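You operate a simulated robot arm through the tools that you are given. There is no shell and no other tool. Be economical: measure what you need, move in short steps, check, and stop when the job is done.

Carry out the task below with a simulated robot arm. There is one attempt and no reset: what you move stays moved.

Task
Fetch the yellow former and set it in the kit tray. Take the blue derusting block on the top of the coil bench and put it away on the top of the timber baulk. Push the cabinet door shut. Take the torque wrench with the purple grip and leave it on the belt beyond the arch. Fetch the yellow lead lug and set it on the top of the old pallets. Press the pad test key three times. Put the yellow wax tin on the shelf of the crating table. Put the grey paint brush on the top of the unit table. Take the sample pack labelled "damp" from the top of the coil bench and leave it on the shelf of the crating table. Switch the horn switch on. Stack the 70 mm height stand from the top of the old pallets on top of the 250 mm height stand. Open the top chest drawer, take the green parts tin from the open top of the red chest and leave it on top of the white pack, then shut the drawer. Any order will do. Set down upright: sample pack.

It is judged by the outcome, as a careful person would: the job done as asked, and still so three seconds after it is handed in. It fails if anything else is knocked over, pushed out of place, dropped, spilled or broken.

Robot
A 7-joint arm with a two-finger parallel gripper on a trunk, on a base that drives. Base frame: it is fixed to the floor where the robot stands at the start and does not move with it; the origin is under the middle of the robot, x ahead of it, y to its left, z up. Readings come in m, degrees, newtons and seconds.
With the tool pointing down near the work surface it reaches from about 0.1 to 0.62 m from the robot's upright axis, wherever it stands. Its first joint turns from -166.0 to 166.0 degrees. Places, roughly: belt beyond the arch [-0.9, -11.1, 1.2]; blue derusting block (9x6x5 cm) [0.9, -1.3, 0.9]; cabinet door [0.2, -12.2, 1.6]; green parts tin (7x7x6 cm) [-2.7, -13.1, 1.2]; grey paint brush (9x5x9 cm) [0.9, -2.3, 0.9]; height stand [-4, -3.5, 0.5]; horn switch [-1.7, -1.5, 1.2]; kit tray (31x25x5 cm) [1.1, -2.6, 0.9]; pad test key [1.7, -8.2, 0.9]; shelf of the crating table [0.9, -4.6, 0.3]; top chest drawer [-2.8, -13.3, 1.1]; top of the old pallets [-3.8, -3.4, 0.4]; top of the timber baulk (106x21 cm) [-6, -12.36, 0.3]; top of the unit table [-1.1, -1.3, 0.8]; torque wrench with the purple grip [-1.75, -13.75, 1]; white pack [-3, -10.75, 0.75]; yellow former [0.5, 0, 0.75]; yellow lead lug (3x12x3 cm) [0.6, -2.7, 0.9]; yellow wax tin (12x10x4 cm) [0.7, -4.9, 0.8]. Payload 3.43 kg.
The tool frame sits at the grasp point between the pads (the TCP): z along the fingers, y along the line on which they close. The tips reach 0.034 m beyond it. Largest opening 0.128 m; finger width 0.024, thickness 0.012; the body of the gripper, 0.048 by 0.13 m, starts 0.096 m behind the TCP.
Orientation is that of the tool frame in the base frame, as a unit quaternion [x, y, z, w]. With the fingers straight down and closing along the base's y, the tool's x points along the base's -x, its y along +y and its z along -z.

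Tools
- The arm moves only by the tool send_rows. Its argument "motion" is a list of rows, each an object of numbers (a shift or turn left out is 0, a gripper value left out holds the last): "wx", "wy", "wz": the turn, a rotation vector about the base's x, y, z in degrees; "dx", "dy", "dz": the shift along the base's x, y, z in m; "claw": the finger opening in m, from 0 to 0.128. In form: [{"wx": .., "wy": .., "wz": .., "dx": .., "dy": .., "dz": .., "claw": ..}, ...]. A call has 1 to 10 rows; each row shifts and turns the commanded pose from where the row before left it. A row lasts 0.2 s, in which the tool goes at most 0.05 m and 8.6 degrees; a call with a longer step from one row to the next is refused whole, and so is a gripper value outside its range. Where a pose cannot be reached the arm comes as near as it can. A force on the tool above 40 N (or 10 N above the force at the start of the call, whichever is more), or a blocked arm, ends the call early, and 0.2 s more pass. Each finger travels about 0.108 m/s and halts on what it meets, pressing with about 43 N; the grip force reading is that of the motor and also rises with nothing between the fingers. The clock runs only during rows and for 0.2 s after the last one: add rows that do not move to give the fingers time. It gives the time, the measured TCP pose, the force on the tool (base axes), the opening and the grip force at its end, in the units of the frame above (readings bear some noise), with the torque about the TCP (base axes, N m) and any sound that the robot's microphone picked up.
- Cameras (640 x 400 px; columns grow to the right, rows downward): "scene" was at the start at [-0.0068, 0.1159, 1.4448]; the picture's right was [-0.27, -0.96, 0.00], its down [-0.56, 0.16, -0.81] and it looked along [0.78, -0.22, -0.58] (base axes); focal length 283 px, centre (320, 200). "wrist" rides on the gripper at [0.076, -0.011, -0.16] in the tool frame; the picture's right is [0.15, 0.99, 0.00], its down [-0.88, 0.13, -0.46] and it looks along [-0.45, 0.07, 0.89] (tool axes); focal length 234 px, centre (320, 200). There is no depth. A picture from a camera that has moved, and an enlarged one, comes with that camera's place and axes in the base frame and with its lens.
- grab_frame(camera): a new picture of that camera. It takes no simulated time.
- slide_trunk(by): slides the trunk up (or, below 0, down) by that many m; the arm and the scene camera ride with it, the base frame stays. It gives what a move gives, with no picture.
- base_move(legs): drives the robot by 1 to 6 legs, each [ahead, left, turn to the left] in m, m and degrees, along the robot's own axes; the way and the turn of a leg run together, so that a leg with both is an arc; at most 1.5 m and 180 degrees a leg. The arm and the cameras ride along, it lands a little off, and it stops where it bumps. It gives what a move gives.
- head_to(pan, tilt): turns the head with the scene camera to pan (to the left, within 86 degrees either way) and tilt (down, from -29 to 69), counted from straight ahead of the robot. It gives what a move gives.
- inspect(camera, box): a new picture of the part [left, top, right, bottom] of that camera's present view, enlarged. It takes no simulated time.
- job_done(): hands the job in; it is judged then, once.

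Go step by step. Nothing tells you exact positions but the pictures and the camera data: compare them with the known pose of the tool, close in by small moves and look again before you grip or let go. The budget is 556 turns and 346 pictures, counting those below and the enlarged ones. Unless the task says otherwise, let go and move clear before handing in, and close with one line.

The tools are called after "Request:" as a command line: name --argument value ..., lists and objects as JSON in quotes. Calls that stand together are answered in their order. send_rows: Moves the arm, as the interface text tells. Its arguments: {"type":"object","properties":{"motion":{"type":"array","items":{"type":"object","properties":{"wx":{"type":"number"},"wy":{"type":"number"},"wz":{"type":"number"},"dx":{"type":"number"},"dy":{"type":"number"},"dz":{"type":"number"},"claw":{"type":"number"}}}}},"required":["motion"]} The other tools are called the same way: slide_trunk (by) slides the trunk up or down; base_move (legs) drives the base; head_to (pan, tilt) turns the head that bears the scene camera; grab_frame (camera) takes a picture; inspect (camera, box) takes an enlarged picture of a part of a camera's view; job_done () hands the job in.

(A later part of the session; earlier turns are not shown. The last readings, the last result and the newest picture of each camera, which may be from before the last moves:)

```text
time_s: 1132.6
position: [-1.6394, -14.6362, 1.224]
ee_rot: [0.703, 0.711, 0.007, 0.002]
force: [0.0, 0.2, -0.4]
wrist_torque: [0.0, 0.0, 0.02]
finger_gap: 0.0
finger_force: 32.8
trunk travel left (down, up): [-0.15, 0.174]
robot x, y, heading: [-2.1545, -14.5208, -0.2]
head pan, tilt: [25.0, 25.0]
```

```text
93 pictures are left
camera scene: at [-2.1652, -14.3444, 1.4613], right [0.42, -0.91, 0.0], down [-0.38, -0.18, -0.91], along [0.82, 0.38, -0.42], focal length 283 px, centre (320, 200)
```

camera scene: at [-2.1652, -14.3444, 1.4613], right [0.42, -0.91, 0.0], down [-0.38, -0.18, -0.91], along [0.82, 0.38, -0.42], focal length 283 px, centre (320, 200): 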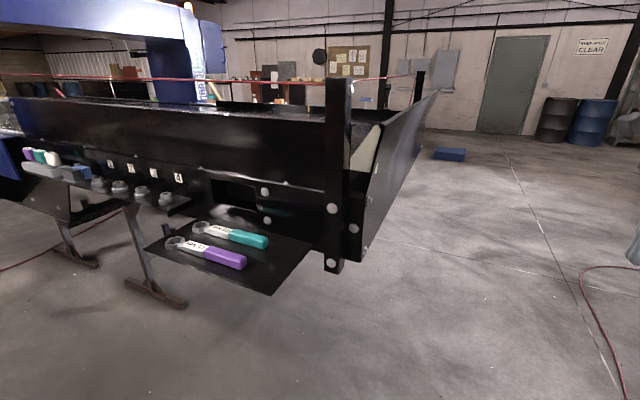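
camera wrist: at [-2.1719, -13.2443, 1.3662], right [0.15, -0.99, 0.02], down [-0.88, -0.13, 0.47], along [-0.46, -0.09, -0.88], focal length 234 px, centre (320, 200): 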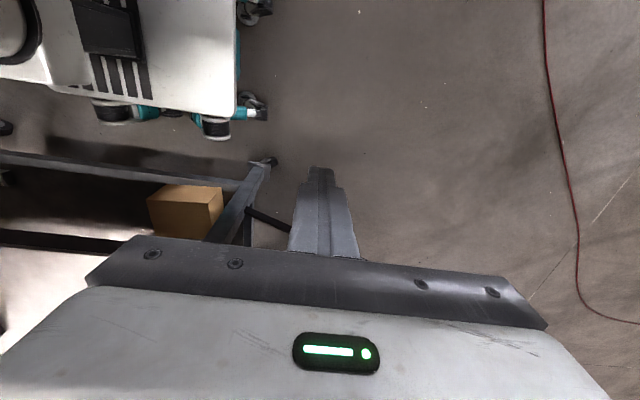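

The purple-grip wrench lies along y at x≈−1.72, from y≈−13.67 (head) to −13.93 (grip end), z≈1.01. I'll strafe left and hover over it.

Request:
base_move --legs '[[0, 0.66, 0.2]]'

Request:
send_rows --motion '[{"dx": -0.025, "dy": 0.04, "claw": 0.07}, {"dx": -0.025, "dy": 0.04}, {"dx": -0.02, "dy": 0.04}, {"dz": -0.03}, {}]'

Request:
grab_frame --camera "wrist"

```text
time_s: 1137.3
position: [-1.6422, -14.1661, 1.2223]
ee_rot: [0.71, 0.704, 0.004, 0.008]
force: [2.9, -6.6, -0.5]
wrist_torque: [0.93, 0.44, -0.3]
finger_gap: 0.0001
finger_force: 33.0
trunk travel left (down, up): [-0.15, 0.174]
robot x, y, heading: [-2.158, -14.0437, 0.1]
head pan, tilt: [25.0, 25.0]
stopped in leg 1: the force on the tool passed its limit at 52 N (the readings are from after the stop); the commanded pose is now the measured one
```

```text
time_s: 1137.6
position: [-1.6476, -14.1653, 1.2241]
ee_rot: [0.718, 0.696, 0.002, 0.013]
force: [-0.1, -8.4, -0.7]
wrist_torque: [1.23, -0.18, -0.32]
finger_gap: 0.057
finger_force: 0.0
trunk travel left (down, up): [-0.15, 0.174]
robot x, y, heading: [-2.1592, -14.0449, 0.3]
head pan, tilt: [25.0, 25.0]
stopped in row 1: the force on the tool passed its limit at 58 N (the readings are from after the stop); the commanded pose is now the measured one
```

```text
92 pictures are left
camera wrist: at [-1.6602, -14.0877, 1.3827], right [0.99, 0.12, 0.02], down [0.09, -0.88, 0.47], along [0.07, -0.47, -0.88], focal length 234 px, centre (320, 200)
```

wrist: 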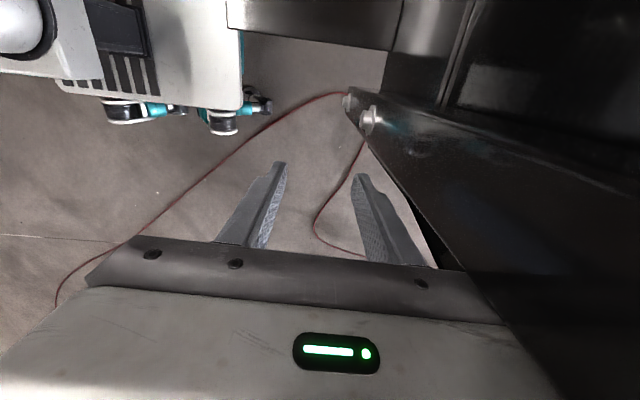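

The gripper touched the machine's sloped plate. Backing away (−y, −x) before continuing.

Request:
send_rows --motion '[{"dy": -0.01, "dx": -0.005}, {"dy": -0.02, "dx": -0.02}, {"dx": -0.035, "dy": -0.02}, {"dx": -0.04}, {"dx": -0.03}]'

Request:
grab_frame --camera "scene"

```text
time_s: 1138.8
position: [-1.7778, -14.2113, 1.2268]
ee_rot: [0.716, 0.698, 0.002, 0.013]
force: [-0.4, -0.4, -0.3]
wrist_torque: [-0.01, 0.03, 0.0]
finger_gap: 0.0696
finger_force: 0.0
trunk travel left (down, up): [-0.15, 0.174]
robot x, y, heading: [-2.1628, -14.0402, 0.6]
head pan, tilt: [25.0, 25.0]
```

```text
91 pictures are left
camera scene: at [-2.1683, -13.8652, 1.4613], right [0.43, -0.9, 0.0], down [-0.38, -0.18, -0.91], along [0.82, 0.39, -0.42], focal length 283 px, centre (320, 200)
```

scene: 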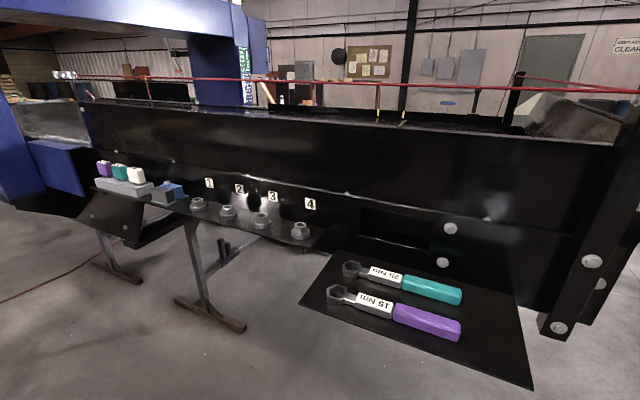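

Request:
base_move --legs '[[-0.01, 0.2, -0.6]]'

Request:
send_rows --motion '[{"dy": 0.04}, {"dy": 0.04}, {"dy": 0.04, "dx": 0.02}, {"dy": 0.04, "dx": 0.03, "wz": 2}, {"dz": -0.04}, {}]'

Request:
grab_frame --camera "wrist"

```text
time_s: 1141.4
position: [-1.7896, -14.0117, 1.2258]
ee_rot: [0.719, 0.694, 0.003, 0.014]
force: [-0.7, -0.5, -0.4]
wrist_torque: [0.0, 0.02, 0.01]
finger_gap: 0.0701
finger_force: 0.0
trunk travel left (down, up): [-0.15, 0.174]
robot x, y, heading: [-2.1711, -13.8391, 0.1]
head pan, tilt: [25.0, 25.0]
```

```text
time_s: 1142.8
position: [-1.7384, -13.8535, 1.1858]
ee_rot: [0.707, 0.707, 0.002, 0.013]
force: [-0.6, 0.1, 0.0]
wrist_torque: [0.0, 0.02, -0.01]
finger_gap: 0.0701
finger_force: 0.1
trunk travel left (down, up): [-0.15, 0.174]
robot x, y, heading: [-2.17, -13.8417, -0.0]
head pan, tilt: [25.0, 25.0]
```

```text
90 pictures are left
camera wrist: at [-1.7547, -13.7754, 1.3441], right [0.99, 0.15, 0.02], down [0.12, -0.87, 0.47], along [0.09, -0.46, -0.88], focal length 234 px, centre (320, 200)
```

wrist: 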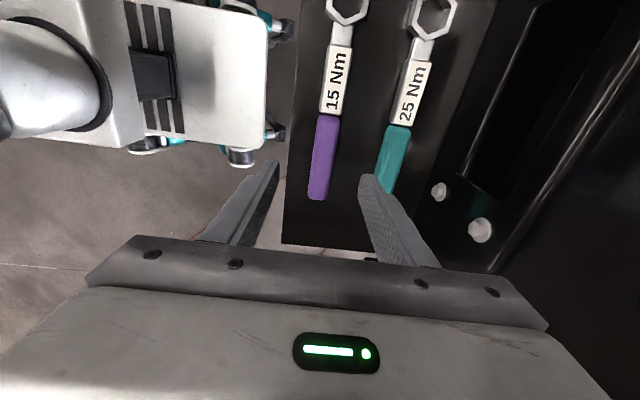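

Request:
send_rows --motion '[{"dx": 0.01, "dy": 0.003, "dz": -0.04}, {"dz": -0.04}, {"dz": -0.035}, {}]'

Request:
grab_frame --camera "wrist"

Request:
inspect --camera "scene" --box '[280, 220, 540, 400]'

```text
time_s: 1143.8
position: [-1.7287, -13.8491, 1.0709]
ee_rot: [0.707, 0.707, 0.002, 0.013]
force: [0.7, 0.2, 0.8]
wrist_torque: [0.0, 0.04, 0.0]
finger_gap: 0.07
finger_force: 0.0
trunk travel left (down, up): [-0.15, 0.174]
robot x, y, heading: [-2.1717, -13.8396, -0.1]
head pan, tilt: [25.0, 25.0]
```

```text
89 pictures are left
camera wrist: at [-1.7432, -13.7717, 1.2291], right [0.99, 0.15, 0.02], down [0.12, -0.87, 0.47], along [0.09, -0.46, -0.88], focal length 234 px, centre (320, 200)
```

wrist: 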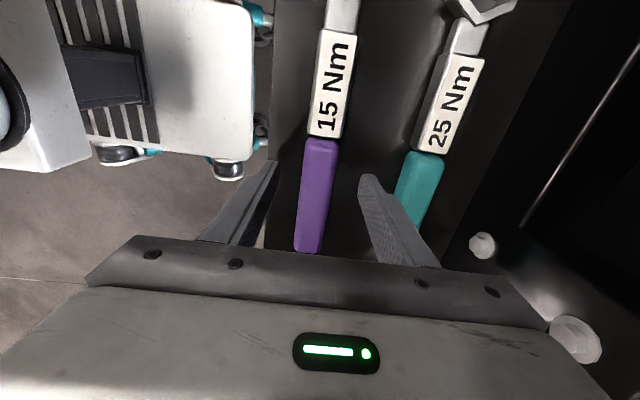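

```text
2.22 times, centred on (410, 310) of scene
camera zoom: at [-2.1769, -13.6625, 1.4613], right [0.42, -0.91, 0.0], down [-0.38, -0.18, -0.91], along [0.82, 0.38, -0.42], focal length 629 px, centre (120, -44)
```

zoom: 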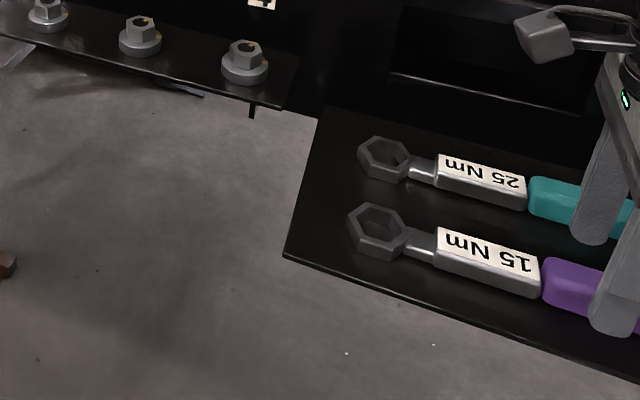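

Request:
send_rows --motion '[{"dz": -0.012}, {"dz": -0.008}, {"dz": -0.005}, {"dz": -0.004}, {}]'

```text
time_s: 1145.0
position: [-1.7268, -13.8484, 1.0453]
ee_rot: [0.707, 0.707, 0.006, 0.016]
force: [-3.9, 0.8, 17.5]
wrist_torque: [0.22, 0.93, 0.01]
finger_gap: 0.0715
finger_force: 1.6
trunk travel left (down, up): [-0.15, 0.174]
robot x, y, heading: [-2.1731, -13.8366, -0.1]
head pan, tilt: [25.0, 25.0]
stopped in row 5: the force on the tool passed its limit at 42 N (the readings are from after the stop); the commanded pose is now the measured one
```

Tip touched the ledge; rising 3 mm and closing on the grip.

Request:
send_rows --motion '[{"dz": 0.004}, {"claw": 0.045}, {"claw": 0.025}, {"claw": 0.02}, {}]'

Request:
send_rows --motion '[{"dz": 0.01}, {"dz": 0.02}, {"dz": 0.03}, {}]'

Request:
grab_frame --camera "wrist"

```text
time_s: 1146.2
position: [-1.7265, -13.8484, 1.0473]
ee_rot: [0.707, 0.707, 0.005, 0.015]
force: [-0.6, -0.3, 0.2]
wrist_torque: [-0.13, 0.04, -0.03]
finger_gap: 0.0296
finger_force: 43.4
trunk travel left (down, up): [-0.15, 0.174]
robot x, y, heading: [-2.1712, -13.8412, -0.2]
head pan, tilt: [25.0, 25.0]
```

```text
time_s: 1147.2
position: [-1.7272, -13.8473, 1.1076]
ee_rot: [0.707, 0.707, 0.005, 0.015]
force: [0.4, -0.5, -5.4]
wrist_torque: [-0.1, 0.0, 0.04]
finger_gap: 0.0298
finger_force: 42.7
trunk travel left (down, up): [-0.15, 0.174]
robot x, y, heading: [-2.1678, -13.84, -0.2]
head pan, tilt: [25.0, 25.0]
```

```text
87 pictures are left
camera wrist: at [-1.7425, -13.7697, 1.2668], right [0.99, 0.15, 0.03], down [0.12, -0.87, 0.47], along [0.09, -0.46, -0.88], focal length 234 px, centre (320, 200)
```

wrist: 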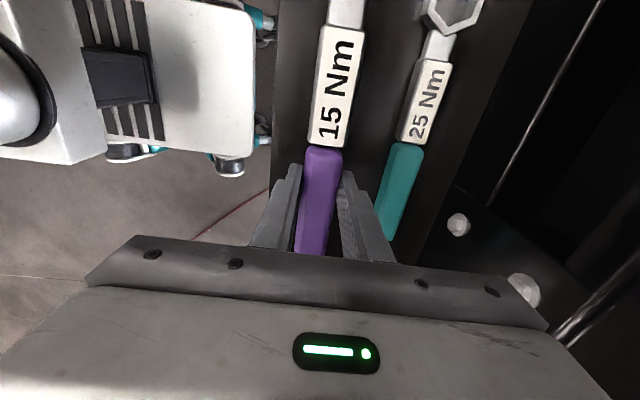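

The wrench is held level. I'll lift, draw back, exit south, then drive north through the aisle.

Request:
send_rows --motion '[{"dz": 0.04}, {"dz": 0.04}, {"dz": 0.03, "dx": -0.03}, {"dx": -0.03}]'

Request:
base_move --legs '[[0, -0.7, 0], [0, 0, 90]]'

Request:
base_move --legs '[[1.2, 0, 0], [1.2, 0, 0], [1.1, 0, 0]]'

```text
time_s: 1148.2
position: [-1.7879, -13.8487, 1.2193]
ee_rot: [0.707, 0.707, 0.005, 0.015]
force: [0.1, 0.2, -4.4]
wrist_torque: [-0.06, 0.03, -0.01]
finger_gap: 0.0296
finger_force: 43.5
trunk travel left (down, up): [-0.15, 0.174]
robot x, y, heading: [-2.171, -13.8449, -0.1]
head pan, tilt: [25.0, 25.0]
```

```text
time_s: 1159.4
position: [-2.1706, -14.1583, 1.2196]
ee_rot: [-0.01, 1.0, 0.014, 0.007]
force: [0.5, 0.9, -4.5]
wrist_torque: [-0.01, -0.08, -0.01]
finger_gap: 0.0294
finger_force: 43.1
trunk travel left (down, up): [-0.15, 0.174]
robot x, y, heading: [-2.1717, -14.5401, 91.0]
head pan, tilt: [25.0, 25.0]
```

```text
time_s: 1176.3
position: [-2.2647, -10.6814, 1.2191]
ee_rot: [-0.016, 1.0, 0.014, 0.007]
force: [-0.1, 0.8, -5.9]
wrist_torque: [-0.03, -0.08, 0.02]
finger_gap: 0.0297
finger_force: 43.4
trunk travel left (down, up): [-0.15, 0.174]
robot x, y, heading: [-2.2612, -11.0637, 91.7]
head pan, tilt: [25.0, 25.0]
```

Request:
base_move --legs '[[0, -0.1, -1.7], [0, 0, -90]]'

Request:
head_to --pan 10 --tilt 25

Request:
grab_frame --camera "scene"

```text
time_s: 1181.8
position: [-1.7792, -11.0583, 1.2186]
ee_rot: [0.697, 0.717, 0.005, 0.014]
force: [0.0, -0.5, -5.3]
wrist_torque: [-0.11, 0.02, 0.0]
finger_gap: 0.0294
finger_force: 43.4
trunk travel left (down, up): [-0.15, 0.174]
robot x, y, heading: [-2.1633, -11.0634, 1.5]
head pan, tilt: [25.0, 25.0]
```

```text
time_s: 1182.5
position: [-1.7799, -11.0574, 1.2185]
ee_rot: [0.697, 0.717, 0.006, 0.015]
force: [-0.7, 0.2, -4.8]
wrist_torque: [-0.1, 0.01, 0.01]
finger_gap: 0.03
finger_force: 43.2
trunk travel left (down, up): [-0.15, 0.174]
robot x, y, heading: [-2.1605, -11.0582, 1.4]
head pan, tilt: [10.0, 25.0]
```

```text
86 pictures are left
camera scene: at [-2.1655, -10.9051, 1.4613], right [0.2, -0.98, 0.0], down [-0.41, -0.08, -0.91], along [0.89, 0.18, -0.42], focal length 283 px, centre (320, 200)
```

scene: 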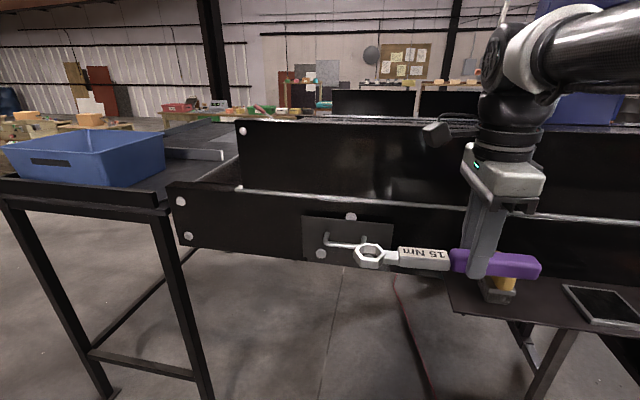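

The belt is behind a side wall whose top is around z≈1.31. I'll raise the trunk to see over it.

Request:
slide_trunk --by 0.17

Request:
send_rows --motion '[{"dz": 0.04}, {"dz": 0.03}]'

Request:
head_to --pan 5 --tilt 28

Request:
grab_frame --camera "scene"

Request:
grab_frame --camera "wrist"

```text
time_s: 1184.4
position: [-1.7782, -11.0579, 1.3885]
ee_rot: [0.697, 0.717, 0.005, 0.015]
force: [0.4, 1.2, -4.5]
wrist_torque: [-0.1, -0.03, 0.01]
finger_gap: 0.0295
finger_force: 42.9
trunk travel left (down, up): [-0.32, 0.004]
robot x, y, heading: [-2.1609, -11.0592, 1.7]
head pan, tilt: [10.0, 25.0]
```

```text
time_s: 1185.0
position: [-1.7787, -11.0585, 1.4605]
ee_rot: [0.697, 0.717, 0.004, 0.014]
force: [-0.2, 0.1, -3.5]
wrist_torque: [-0.06, -0.03, 0.04]
finger_gap: 0.0296
finger_force: 43.4
trunk travel left (down, up): [-0.32, 0.004]
robot x, y, heading: [-2.1604, -11.0632, 1.3]
head pan, tilt: [10.0, 25.0]
```

```text
time_s: 1185.7
position: [-1.7785, -11.058, 1.4593]
ee_rot: [0.696, 0.718, 0.005, 0.015]
force: [0.8, 0.5, -4.4]
wrist_torque: [-0.08, 0.01, 0.0]
finger_gap: 0.0297
finger_force: 43.3
trunk travel left (down, up): [-0.32, 0.004]
robot x, y, heading: [-2.1579, -11.0602, 1.5]
head pan, tilt: [5.0, 28.0]
```

```text
85 pictures are left
camera scene: at [-2.1651, -10.9132, 1.6265], right [0.11, -0.99, 0.0], down [-0.47, -0.05, -0.88], along [0.88, 0.1, -0.47], focal length 283 px, centre (320, 200)
```

scene: 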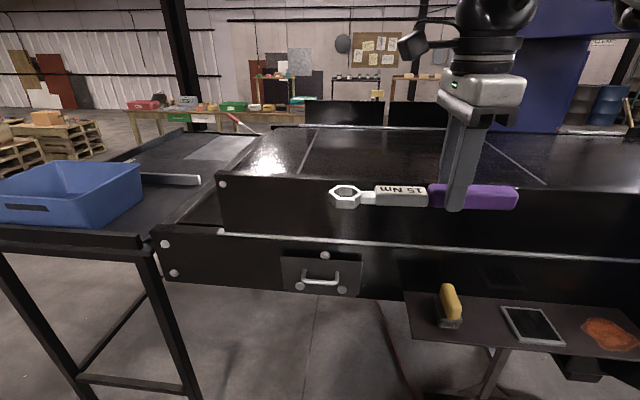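

```text
84 pictures are left
camera wrist: at [-1.7964, -10.9813, 1.618], right [0.98, 0.17, 0.03], down [0.14, -0.87, 0.47], along [0.1, -0.46, -0.88], focal length 234 px, centre (320, 200)
```

wrist: 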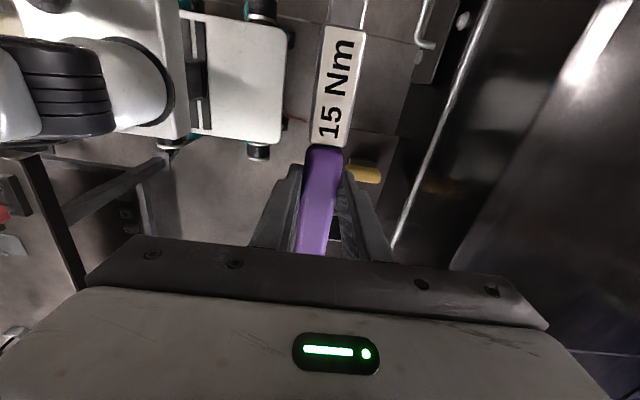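

Now the belt (z≈1.2, x≈−1.35…−0.55) is visible over the wall. I'll approach at y≈−10.66, between the shelf and the bin stand.

Request:
base_move --legs '[[0, 0.4, -1.5], [0.3, 0, 0]]'

Request:
grab_frame --camera "scene"

Request:
grab_frame --camera "wrist"

```text
time_s: 1191.8
position: [-1.4806, -10.6655, 1.4594]
ee_rot: [0.706, 0.708, 0.005, 0.015]
force: [0.2, -0.4, -4.2]
wrist_torque: [-0.07, 0.01, 0.0]
finger_gap: 0.0295
finger_force: 42.7
trunk travel left (down, up): [-0.32, 0.004]
robot x, y, heading: [-1.8631, -10.6564, 0.1]
head pan, tilt: [5.0, 28.0]
```

```text
83 pictures are left
camera scene: at [-1.8646, -10.5109, 1.6265], right [0.09, -1.0, 0.0], down [-0.47, -0.04, -0.88], along [0.88, 0.08, -0.47], focal length 283 px, centre (320, 200)
```

scene: 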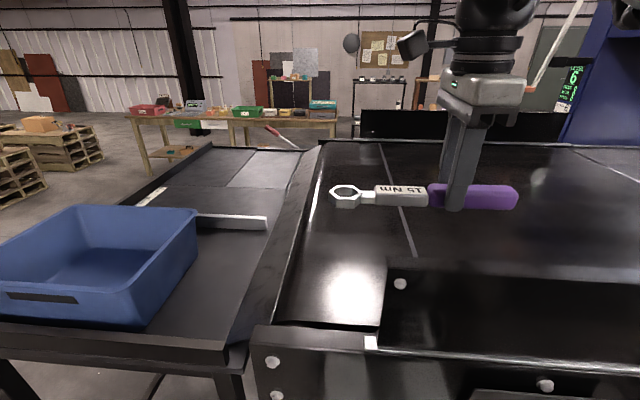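

```text
82 pictures are left
camera wrist: at [-1.4976, -10.5876, 1.6181], right [0.99, 0.15, 0.02], down [0.12, -0.87, 0.47], along [0.09, -0.46, -0.88], focal length 234 px, centre (320, 200)
```

wrist: 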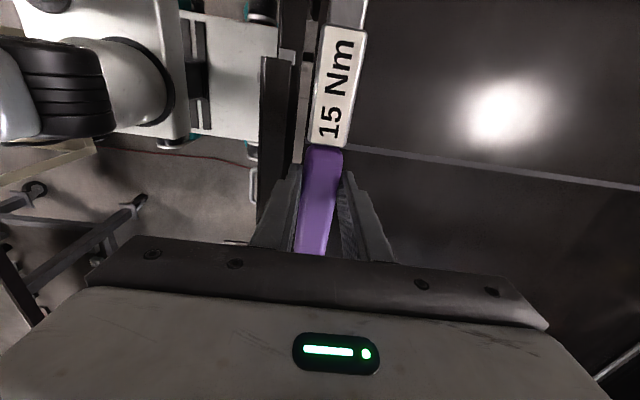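

Request:
base_move --legs '[[0.08, 0, 0]]'

Request:
send_rows --motion '[{"dx": 0.035, "dy": -0.03}, {"dx": 0.035, "dy": -0.03}, {"dx": 0.035, "dy": -0.03}, {"dx": 0.035, "dy": -0.03}, {"dx": 0.035, "dy": -0.03}, {"dx": 0.02, "dy": -0.02}, {}]'

Request:
grab_frame --camera "scene"

Request:
grab_frame --camera "wrist"

```text
time_s: 1192.8
position: [-1.4019, -10.6639, 1.4593]
ee_rot: [0.705, 0.709, 0.005, 0.014]
force: [0.6, -0.2, -3.8]
wrist_torque: [-0.09, 0.07, 0.0]
finger_gap: 0.0294
finger_force: 42.7
trunk travel left (down, up): [-0.32, 0.004]
robot x, y, heading: [-1.7861, -10.66, 0.2]
head pan, tilt: [5.0, 28.0]
```

```text
time_s: 1194.4
position: [-1.23, -10.8209, 1.4501]
ee_rot: [0.705, 0.709, 0.004, 0.015]
force: [-0.9, -0.8, -4.8]
wrist_torque: [-0.08, 0.02, 0.04]
finger_gap: 0.0295
finger_force: 42.9
out of reach, approached as far as the arm can: row 5, 6
trunk travel left (down, up): [-0.32, 0.004]
robot x, y, heading: [-1.7865, -10.6551, -0.0]
head pan, tilt: [5.0, 28.0]
```

```text
81 pictures are left
camera scene: at [-1.7873, -10.511, 1.6265], right [0.09, -1.0, 0.0], down [-0.47, -0.04, -0.88], along [0.88, 0.08, -0.47], focal length 283 px, centre (320, 200)
```

scene: 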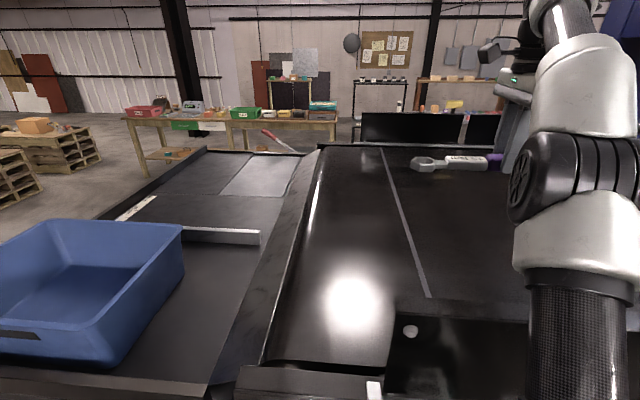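

```text
80 pictures are left
camera wrist: at [-1.2459, -10.7439, 1.6087], right [0.99, 0.15, 0.03], down [0.12, -0.87, 0.47], along [0.09, -0.46, -0.88], focal length 234 px, centre (320, 200)
```

wrist: 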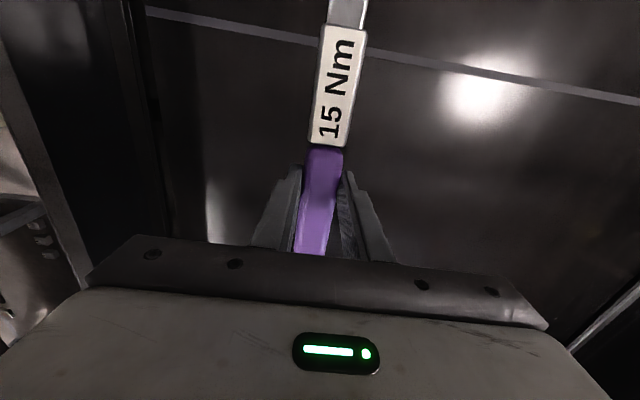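

The wrench is over the belt. Lowering in stages.

Request:
send_rows --motion '[{"dz": -0.04}, {"dz": -0.04}, {"dz": -0.04}, {"dz": -0.03}, {"dz": -0.015}, {}]'

Request:
grab_frame --camera "scene"

```text
time_s: 1195.8
position: [-1.2314, -10.8182, 1.285]
ee_rot: [0.705, 0.709, 0.005, 0.015]
force: [0.1, -1.5, -4.0]
wrist_torque: [-0.14, -0.03, 0.02]
finger_gap: 0.0294
finger_force: 42.6
trunk travel left (down, up): [-0.32, 0.004]
robot x, y, heading: [-1.7897, -10.6593, 0.2]
head pan, tilt: [5.0, 28.0]
```

```text
79 pictures are left
camera scene: at [-1.7873, -10.5108, 1.6265], right [0.09, -1.0, 0.0], down [-0.47, -0.04, -0.88], along [0.88, 0.08, -0.47], focal length 283 px, centre (320, 200)
```

scene: 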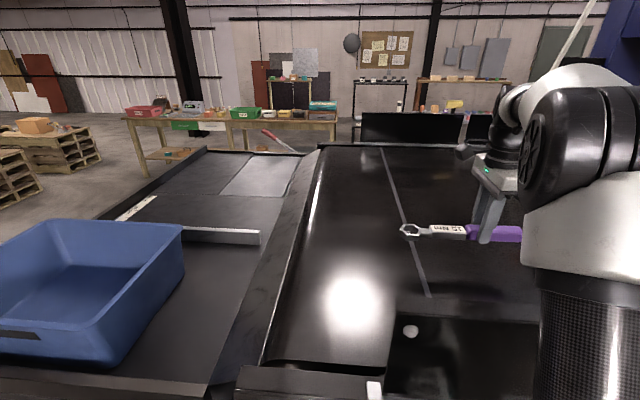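

Request:
send_rows --motion '[{"dz": -0.012}, {"dz": -0.01}, {"dz": -0.008}, {"dz": -0.005}, {"dz": -0.004}, {}]'

```text
time_s: 1197.2
position: [-1.229, -10.8194, 1.2474]
ee_rot: [0.706, 0.708, 0.005, 0.015]
force: [-0.1, -0.4, -3.8]
wrist_torque: [-0.08, -0.01, 0.04]
finger_gap: 0.0296
finger_force: 42.8
trunk travel left (down, up): [-0.32, 0.004]
robot x, y, heading: [-1.7888, -10.6577, 0.1]
head pan, tilt: [5.0, 28.0]
```

Request:
send_rows --motion '[{"dz": -0.004}, {"dz": -0.004}, {"dz": -0.003}, {"dz": -0.003}, {"dz": -0.003}, {}]'

```text
time_s: 1198.6
position: [-1.2297, -10.8185, 1.2294]
ee_rot: [0.705, 0.709, 0.005, 0.015]
force: [-0.4, 0.0, -4.0]
wrist_torque: [-0.05, 0.01, 0.0]
finger_gap: 0.0294
finger_force: 42.9
trunk travel left (down, up): [-0.32, 0.004]
robot x, y, heading: [-1.7848, -10.6575, 0.3]
head pan, tilt: [5.0, 28.0]
```

Request:
send_rows --motion '[{"dz": -0.004}, {"dz": -0.004}, {"dz": -0.003}, {"dz": -0.003}, {"dz": -0.003}, {}]'

Request:
inspect --camera "scene" --box '[360, 160, 560, 320]'

```text
time_s: 1200.0
position: [-1.2296, -10.818, 1.2114]
ee_rot: [0.705, 0.709, 0.005, 0.015]
force: [0.4, 0.0, -4.3]
wrist_torque: [-0.07, -0.01, -0.01]
finger_gap: 0.0294
finger_force: 42.7
trunk travel left (down, up): [-0.32, 0.004]
robot x, y, heading: [-1.7864, -10.66, 0.1]
head pan, tilt: [5.0, 28.0]
```

```text
2.50 times, centred on (460, 240) of scene
camera zoom: at [-1.7873, -10.5108, 1.6265], right [0.09, -1.0, 0.0], down [-0.47, -0.04, -0.88], along [0.88, 0.08, -0.47], focal length 708 px, centre (-30, 100)
```

zoom: 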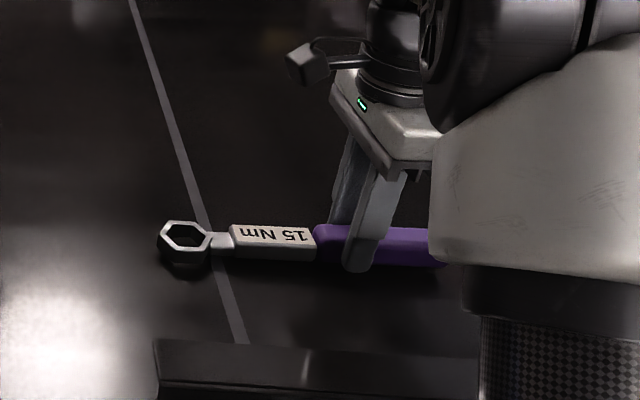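

Request:
send_rows --motion '[{"dz": -0.003}, {"dz": -0.003}, {"dz": -0.003}, {"dz": -0.003}, {"dz": -0.003}, {}]'

```text
time_s: 1201.2
position: [-1.2305, -10.8176, 1.2067]
ee_rot: [0.705, 0.709, 0.008, 0.02]
force: [-8.0, 3.0, 15.0]
wrist_torque: [-0.25, 0.58, -0.24]
finger_gap: 0.0295
finger_force: 42.9
trunk travel left (down, up): [-0.32, 0.004]
robot x, y, heading: [-1.7834, -10.6525, 0.1]
head pan, tilt: [5.0, 28.0]
stopped in row 5: the force on the tool passed its limit at 44 N (the readings are from after the stop); the commanded pose is now the measured one
```

Contact with the belt. Releasing and rising straight up.

Request:
send_rows --motion '[{"dz": 0.001, "claw": 0.04}, {"claw": 0.06}, {}, {"dz": 0.03}, {"dz": 0.04}, {"dz": 0.045}, {"dz": 0.045}, {"dz": 0.045}, {"dz": 0.03, "dx": -0.03}]'

Request:
grab_frame --camera "wrist"

```text
time_s: 1203.2
position: [-1.2591, -10.8194, 1.441]
ee_rot: [0.705, 0.709, 0.008, 0.02]
force: [0.7, 0.0, 0.0]
wrist_torque: [-0.01, 0.02, 0.0]
finger_gap: 0.06
finger_force: 0.0
trunk travel left (down, up): [-0.32, 0.004]
robot x, y, heading: [-1.7895, -10.6594, 0.0]
head pan, tilt: [5.0, 28.0]
```

```text
77 pictures are left
camera wrist: at [-1.278, -10.7419, 1.5993], right [0.99, 0.15, 0.04], down [0.12, -0.87, 0.48], along [0.1, -0.47, -0.88], focal length 234 px, centre (320, 200)
```

wrist: 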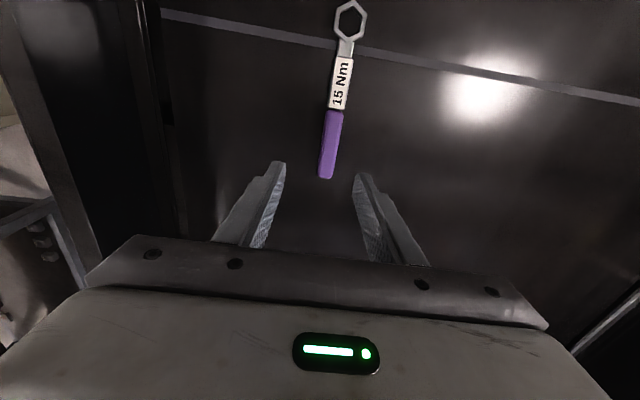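

The wrench lies on the belt. Next the cabinet door: backing out and driving round the north end of the machine to its east side.

Request:
base_move --legs '[[-0.4, 0, 0]]'

Request:
slide_trunk --by -0.17

Request:
base_move --legs '[[0, 0.85, 0], [0, 0.8, 0], [1.3, 0, 0], [1.3, 0, 0], [0, 0, -90]]'

Request:
head_to --pan 0 --tilt 10

Request:
grab_frame --camera "scene"

```text
time_s: 1205.7
position: [-1.6587, -10.8174, 1.44]
ee_rot: [0.702, 0.712, 0.008, 0.021]
force: [0.2, -0.7, 0.4]
wrist_torque: [0.02, -0.02, -0.02]
finger_gap: 0.06
finger_force: 0.1
trunk travel left (down, up): [-0.32, 0.004]
robot x, y, heading: [-2.1931, -10.6625, 0.7]
head pan, tilt: [5.0, 28.0]
```

```text
time_s: 1207.6
position: [-1.6599, -10.8183, 1.2701]
ee_rot: [0.702, 0.712, 0.007, 0.021]
force: [-0.5, 0.9, 0.5]
wrist_torque: [0.0, 0.0, 0.0]
finger_gap: 0.06
finger_force: 0.1
trunk travel left (down, up): [-0.15, 0.174]
robot x, y, heading: [-2.189, -10.6614, 0.8]
head pan, tilt: [5.0, 28.0]
```

```text
time_s: 1240.2
position: [0.2544, -9.4723, 1.2699]
ee_rot: [1.0, 0.024, -0.008, 0.019]
force: [0.7, -0.1, -0.1]
wrist_torque: [0.01, 0.06, 0.01]
finger_gap: 0.0597
finger_force: 0.0
trunk travel left (down, up): [-0.15, 0.174]
robot x, y, heading: [0.3951, -8.9362, -87.6]
head pan, tilt: [5.0, 28.0]
```

```text
time_s: 1241.0
position: [0.2551, -9.4717, 1.2709]
ee_rot: [0.999, 0.024, -0.008, 0.019]
force: [0.6, -0.2, -0.8]
wrist_torque: [-0.03, -0.01, 0.01]
finger_gap: 0.0599
finger_force: 0.1
trunk travel left (down, up): [-0.15, 0.174]
robot x, y, heading: [0.3922, -8.9383, -87.8]
head pan, tilt: [0.0, 10.0]
```

```text
76 pictures are left
camera scene: at [0.5326, -8.9345, 1.4856], right [-1.0, -0.04, 0.0], down [-0.01, 0.17, -0.98], along [0.04, -0.98, -0.17], focal length 283 px, centre (320, 200)
```

scene: 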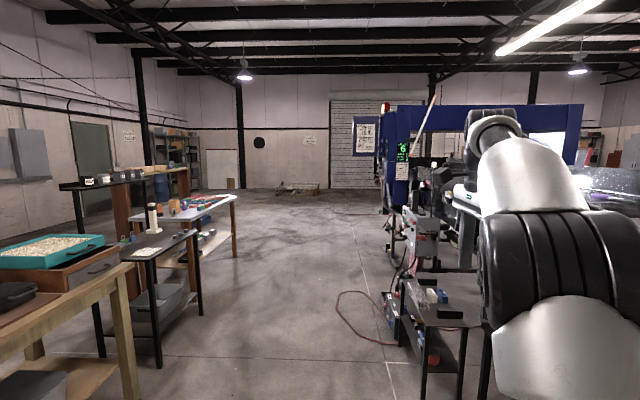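

Request:
inspect --camera "scene" --box '[320, 80, 480, 200]'

```text
3.33 times, centred on (400, 140) of scene
camera zoom: at [0.5326, -8.9345, 1.4856], right [-1.0, -0.04, 0.0], down [-0.01, 0.17, -0.98], along [0.04, -0.98, -0.17], focal length 944 px, centre (53, 400)
```

zoom: 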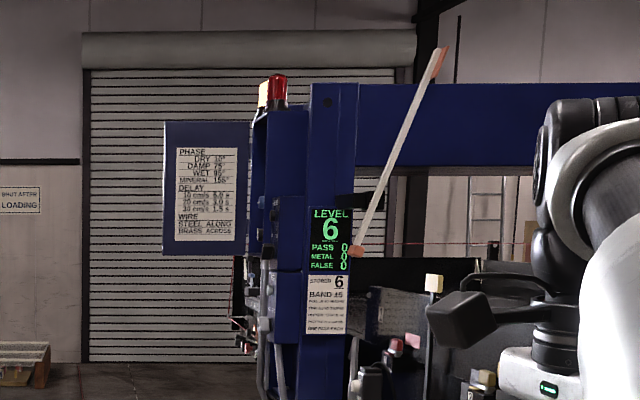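

The open door is the blue panel with the chart: x 0…0.295, y≈−12.2, z 1.43–1.86, hinged at its inner (west) end, apparently on the far (south) side of its cabinet. I'll drive to its east side and look closely.

Request:
base_move --legs '[[0, 0.6, -2.2], [1.3, 0, 0], [1.2, 0, 0]]'

Request:
head_to --pan -45 --tilt 0

Request:
grab_frame --camera "scene"

```text
time_s: 1259.0
position: [0.8773, -11.9487, 1.2699]
ee_rot: [1.0, 0.009, -0.009, 0.018]
force: [-0.4, -0.4, 0.1]
wrist_torque: [0.02, 0.02, 0.01]
finger_gap: 0.0597
finger_force: 0.1
trunk travel left (down, up): [-0.15, 0.174]
robot x, y, heading: [1.0296, -11.4218, -89.1]
head pan, tilt: [0.0, 10.0]
```

```text
time_s: 1260.2
position: [0.8775, -11.9495, 1.2691]
ee_rot: [1.0, 0.009, -0.009, 0.02]
force: [0.1, 0.1, -0.6]
wrist_torque: [0.0, -0.02, 0.0]
finger_gap: 0.06
finger_force: 0.1
trunk travel left (down, up): [-0.15, 0.174]
robot x, y, heading: [1.0311, -11.4222, -89.2]
head pan, tilt: [-45.0, 0.0]
```

```text
74 pictures are left
camera scene: at [1.1064, -11.3915, 1.5017], right [-0.72, 0.7, 0.0], down [0.0, 0.0, -1.0], along [-0.7, -0.72, 0.0], focal length 283 px, centre (320, 200)
```

scene: 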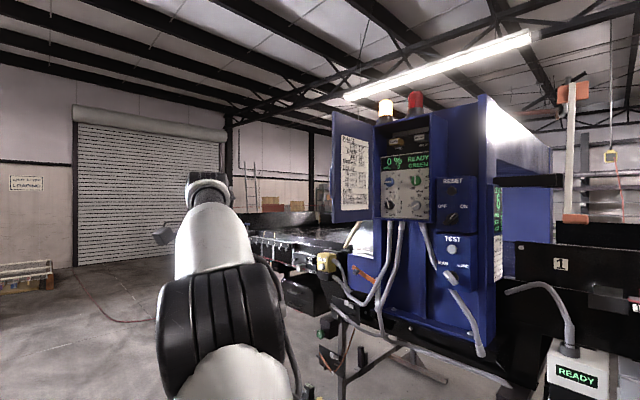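

Confirmed: the door is hinged at the cabinet's south edge (x≈0, y≈−12.17) and points +x; it must swing north/west to shut over y −12.17…−11.87. I'll stand east of it and put the closed hand on its south side.

Request:
base_move --legs '[[0.75, 0, -0.8], [0, 0, -90]]'

Request:
send_rows --motion '[{"dy": -0.045, "claw": 0.0}, {"dy": -0.045}, {"dy": -0.045}, {"dy": -0.045}, {"dy": -0.045}, {"dy": -0.045}, {"dy": -0.045}, {"dz": 0.02}]'

Request:
slide_trunk --by 0.17

Request:
head_to --pan -15 --tilt 5

Request:
grab_frame --camera "scene"

```text
time_s: 1268.1
position: [0.5041, -12.0089, 1.2696]
ee_rot: [0.714, -0.7, -0.019, 0.007]
force: [0.6, -0.3, 0.1]
wrist_torque: [0.0, -0.01, 0.0]
finger_gap: 0.0601
finger_force: 0.0
trunk travel left (down, up): [-0.15, 0.174]
robot x, y, heading: [1.037, -12.1634, -179.3]
head pan, tilt: [-45.0, 0.0]
```

```text
time_s: 1269.9
position: [0.5037, -12.3258, 1.2919]
ee_rot: [0.713, -0.7, -0.02, 0.007]
force: [-0.3, 0.1, -0.9]
wrist_torque: [0.0, 0.03, 0.02]
finger_gap: 0.0
finger_force: 32.7
trunk travel left (down, up): [-0.15, 0.174]
robot x, y, heading: [1.0336, -12.1612, -179.1]
head pan, tilt: [-45.0, 0.0]
```

```text
time_s: 1271.8
position: [0.5037, -12.3259, 1.4606]
ee_rot: [0.713, -0.7, -0.02, 0.008]
force: [-0.2, -0.3, -0.2]
wrist_torque: [0.02, 0.0, 0.01]
finger_gap: 0.0001
finger_force: 32.9
trunk travel left (down, up): [-0.32, 0.004]
robot x, y, heading: [1.035, -12.1665, -179.2]
head pan, tilt: [-45.0, 0.0]
```

```text
time_s: 1272.8
position: [0.5043, -12.3243, 1.463]
ee_rot: [0.714, -0.7, -0.02, 0.007]
force: [0.7, -0.9, 1.0]
wrist_torque: [0.03, -0.01, 0.0]
finger_gap: 0.0001
finger_force: 33.1
trunk travel left (down, up): [-0.32, 0.004]
robot x, y, heading: [1.0347, -12.1644, -179.1]
head pan, tilt: [-15.0, 5.0]
```

```text
73 pictures are left
camera scene: at [1.0359, -12.2799, 1.6638], right [0.24, 0.97, 0.0], down [0.08, -0.02, -1.0], along [-0.97, 0.24, -0.09], focal length 283 px, centre (320, 200)
```

scene: 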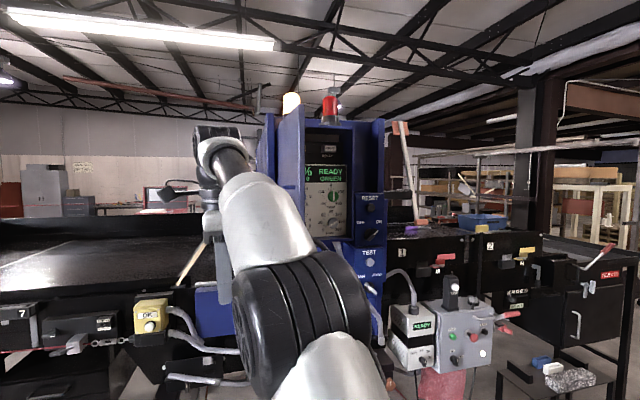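

Request:
base_move --legs '[[0.28, 0, 0]]'

Request:
grab_frame --camera "scene"

Request:
grab_frame --camera "wrist"

```text
time_s: 1274.7
position: [0.2243, -12.3354, 1.4614]
ee_rot: [0.716, -0.698, -0.02, 0.008]
force: [0.3, 0.0, 0.3]
wrist_torque: [0.01, -0.02, 0.01]
finger_gap: 0.0
finger_force: 32.6
trunk travel left (down, up): [-0.32, 0.004]
robot x, y, heading: [0.7529, -12.1687, -178.3]
head pan, tilt: [-15.0, 5.0]
```

```text
72 pictures are left
camera scene: at [0.7564, -12.2855, 1.6637], right [0.24, 0.97, 0.0], down [0.09, -0.02, -1.0], along [-0.97, 0.23, -0.09], focal length 283 px, centre (320, 200)
```

scene: 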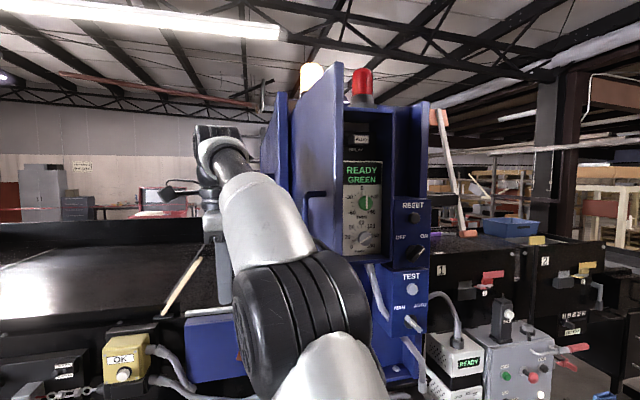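

```text
71 pictures are left
camera wrist: at [0.244, -12.4143, 1.6201], right [-0.98, -0.17, 0.04], down [-0.14, 0.87, 0.48], along [-0.11, 0.46, -0.88], focal length 234 px, centre (320, 200)
```

wrist: 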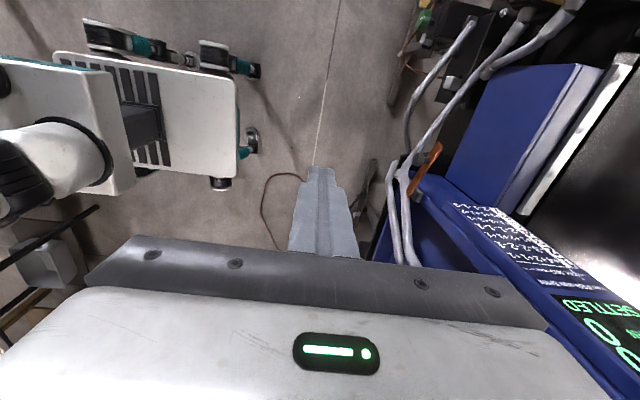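

The hand is on the door's outer (south) side. Pushing it north in small arc steps.

Request:
send_rows --motion '[{"dx": -0.012, "dy": 0.045}, {"dx": -0.012, "dy": 0.045}, {"dy": 0.03}, {"dx": -0.003, "dy": 0.03}, {"dx": -0.005, "dy": 0.03}, {"dx": -0.008, "dy": 0.03}, {"dx": -0.012, "dy": 0.03}]'

Request:
grab_frame --camera "scene"

```text
time_s: 1276.3
position: [0.182, -12.0939, 1.4571]
ee_rot: [0.716, -0.698, -0.022, 0.009]
force: [0.1, -0.1, 0.4]
wrist_torque: [-0.01, -0.01, 0.0]
finger_gap: 0.0
finger_force: 33.0
out of reach, approached as far as the arm can: row 7
trunk travel left (down, up): [-0.32, 0.004]
robot x, y, heading: [0.7551, -12.1688, -178.7]
head pan, tilt: [-15.0, 5.0]
```

```text
70 pictures are left
camera scene: at [0.7568, -12.2851, 1.6638], right [0.24, 0.97, 0.0], down [0.08, -0.02, -1.0], along [-0.97, 0.24, -0.09], focal length 283 px, centre (320, 200)
```

scene: 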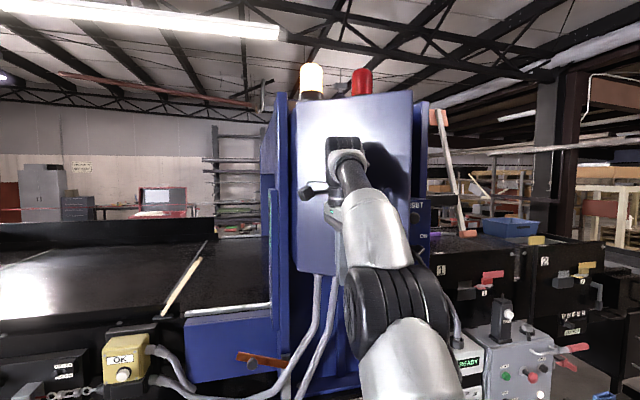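

The door is swinging. I'll nudge the base forward to continue pushing, then finish with the arm.

Request:
base_move --legs '[[0.08, 0, 0]]'

Request:
send_rows --motion '[{"dy": 0.03}, {"dy": 0.03}, {"dx": -0.01, "dy": 0.02}, {"dx": -0.015}, {"dx": -0.015}, {"dx": -0.01}, {"dx": -0.01}]'

Request:
grab_frame --camera "scene"

```text
time_s: 1277.5
position: [0.1047, -12.0958, 1.4577]
ee_rot: [0.715, -0.699, -0.016, 0.004]
force: [0.2, -0.5, 0.7]
wrist_torque: [-0.02, -0.01, 0.01]
finger_gap: 0.0
finger_force: 33.0
trunk travel left (down, up): [-0.32, 0.004]
robot x, y, heading: [0.6746, -12.1691, -178.7]
head pan, tilt: [-15.0, 5.0]
stopped in leg 1: the force on the tool passed its limit at 58 N (the readings are from after the stop); the commanded pose is now the measured one
```

```text
time_s: 1279.1
position: [0.1029, -12.0306, 1.4422]
ee_rot: [0.715, -0.699, -0.016, 0.005]
force: [3.7, 1.9, 0.1]
wrist_torque: [-0.21, 0.37, -0.2]
finger_gap: 0.0002
finger_force: 33.2
out of reach, approached as far as the arm can: row 1, 2, 3, 4, 5, 6, 7
trunk travel left (down, up): [-0.32, 0.004]
robot x, y, heading: [0.6757, -12.1688, -178.9]
head pan, tilt: [-15.0, 5.0]
```

```text
69 pictures are left
camera scene: at [0.6782, -12.2869, 1.6638], right [0.24, 0.97, 0.0], down [0.08, -0.02, -1.0], along [-0.97, 0.24, -0.09], focal length 283 px, centre (320, 200)
```

scene: 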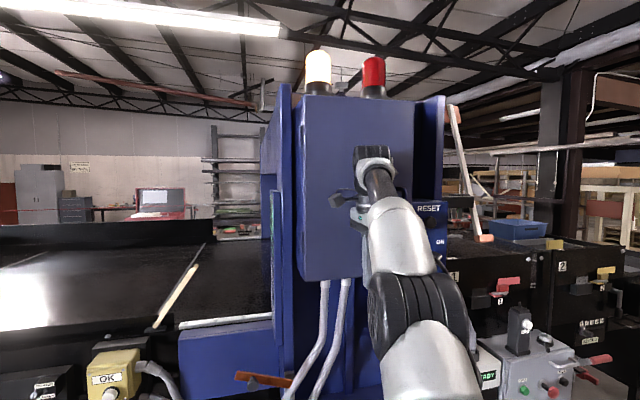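

Request:
inspect --camera "scene" --box '[270, 60, 470, 300]'

```text
1.67 times, centred on (370, 180) of scene
camera zoom: at [0.6782, -12.2869, 1.6638], right [0.24, 0.97, 0.0], down [0.08, -0.02, -1.0], along [-0.97, 0.24, -0.09], focal length 472 px, centre (237, 233)
```

zoom: 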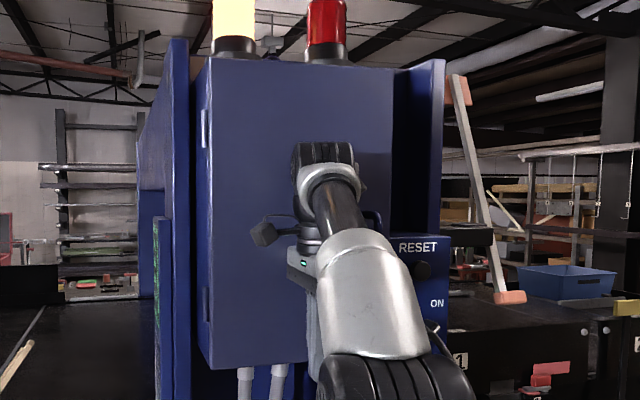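

It looks shut; to be sure I'll press near the door's free edge.

Request:
send_rows --motion '[{"dx": 0.03}, {"dx": 0.03}, {}]'

Request:
base_move --legs '[[0.03, -0.1, -1]]'

Request:
send_rows --motion '[{"dx": -0.015}, {"dx": -0.012}, {"dx": -0.01}, {"dx": -0.01}, {"dx": -0.01}, {}]'

Request:
grab_frame --camera "scene"

```text
time_s: 1279.9
position: [0.1629, -12.0312, 1.4413]
ee_rot: [0.715, -0.699, -0.016, 0.004]
force: [0.7, -0.1, 0.0]
wrist_torque: [0.03, 0.02, -0.01]
finger_gap: 0.0
finger_force: 32.8
trunk travel left (down, up): [-0.32, 0.004]
robot x, y, heading: [0.6765, -12.1692, -178.5]
head pan, tilt: [-15.0, 5.0]
```

```text
time_s: 1281.3
position: [0.1409, -11.9606, 1.4402]
ee_rot: [0.719, -0.695, -0.01, 0.006]
force: [-0.1, -4.3, 1.8]
wrist_torque: [0.4, 0.12, 0.22]
finger_gap: 0.0002
finger_force: 33.0
trunk travel left (down, up): [-0.32, 0.004]
robot x, y, heading: [0.6503, -12.0944, -179.2]
head pan, tilt: [-15.0, 5.0]
stopped in leg 1: the robot was blocked; the commanded pose is now the measured one
```

```text
time_s: 1282.3
position: [0.1046, -11.9614, 1.442]
ee_rot: [0.717, -0.697, -0.006, 0.004]
force: [24.6, -8.9, -1.7]
wrist_torque: [0.84, 2.2, -0.12]
finger_gap: 0.0002
finger_force: 33.1
trunk travel left (down, up): [-0.32, 0.004]
robot x, y, heading: [0.6489, -12.0948, -179.3]
head pan, tilt: [-15.0, 5.0]
stopped in row 4: the force on the tool passed its limit at 47 N (the readings are from after the stop); the commanded pose is now the measured one
```

```text
67 pictures are left
camera scene: at [0.6582, -12.2139, 1.6636], right [0.25, 0.97, 0.0], down [0.08, -0.02, -1.0], along [-0.97, 0.25, -0.08], focal length 283 px, centre (320, 200)
```

scene: 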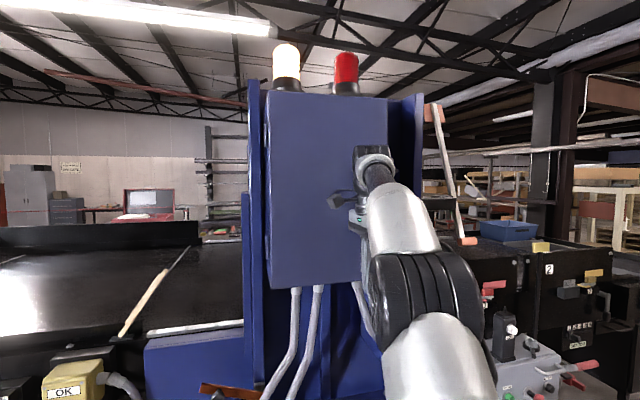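

The door resists firmly — it is shut. Backing away and checking the neighbouring control boxes.

Request:
send_rows --motion '[{"dx": 0.03}, {"dx": 0.03}, {"dx": 0.03}]'

Request:
base_move --legs '[[-0.45, 0.05, 0]]'

Request:
slide_trunk --by -0.17

Request:
head_to --pan -15 --tilt 20

Request:
grab_frame --camera "scene"

```text
time_s: 1283.1
position: [0.1927, -11.9599, 1.4393]
ee_rot: [0.717, -0.697, -0.005, 0.003]
force: [0.1, -0.1, 0.6]
wrist_torque: [0.02, 0.01, -0.03]
finger_gap: 0.0
finger_force: 33.3
trunk travel left (down, up): [-0.32, 0.004]
robot x, y, heading: [0.6514, -12.0955, -179.4]
head pan, tilt: [-15.0, 5.0]
```

```text
time_s: 1285.8
position: [0.6417, -12.0036, 1.4394]
ee_rot: [0.714, -0.7, -0.005, 0.003]
force: [0.4, 0.8, -0.4]
wrist_torque: [0.0, 0.01, 0.01]
finger_gap: 0.0002
finger_force: 33.1
trunk travel left (down, up): [-0.32, 0.004]
robot x, y, heading: [1.1, -12.1394, -179.7]
head pan, tilt: [-15.0, 5.0]
```

```text
time_s: 1287.7
position: [0.6409, -12.0034, 1.2697]
ee_rot: [0.714, -0.7, -0.006, 0.003]
force: [0.7, 0.0, -0.2]
wrist_torque: [0.04, 0.0, 0.02]
finger_gap: 0.0
finger_force: 33.3
trunk travel left (down, up): [-0.15, 0.174]
robot x, y, heading: [1.1002, -12.1466, -179.9]
head pan, tilt: [-15.0, 5.0]
```

```text
time_s: 1288.5
position: [0.6414, -12.0032, 1.2696]
ee_rot: [0.714, -0.7, -0.005, 0.003]
force: [-0.4, 0.1, 0.4]
wrist_torque: [-0.01, -0.01, 0.0]
finger_gap: 0.0
finger_force: 32.9
trunk travel left (down, up): [-0.15, 0.174]
robot x, y, heading: [1.1006, -12.1444, -180.0]
head pan, tilt: [-15.0, 20.0]
```

```text
66 pictures are left
camera scene: at [1.101, -12.259, 1.4695], right [0.26, 0.97, 0.0], down [0.33, -0.09, -0.94], along [-0.91, 0.24, -0.34], focal length 283 px, centre (320, 200)
```

scene: 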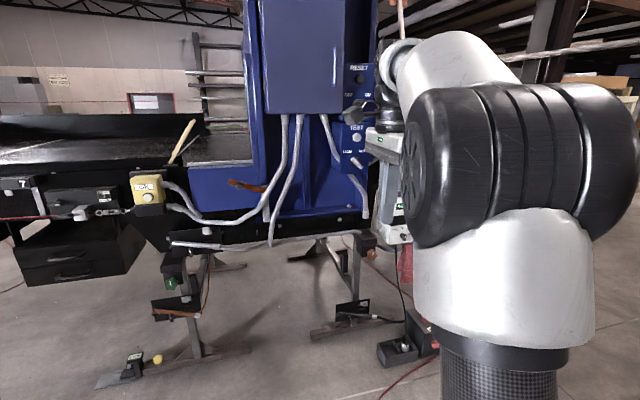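

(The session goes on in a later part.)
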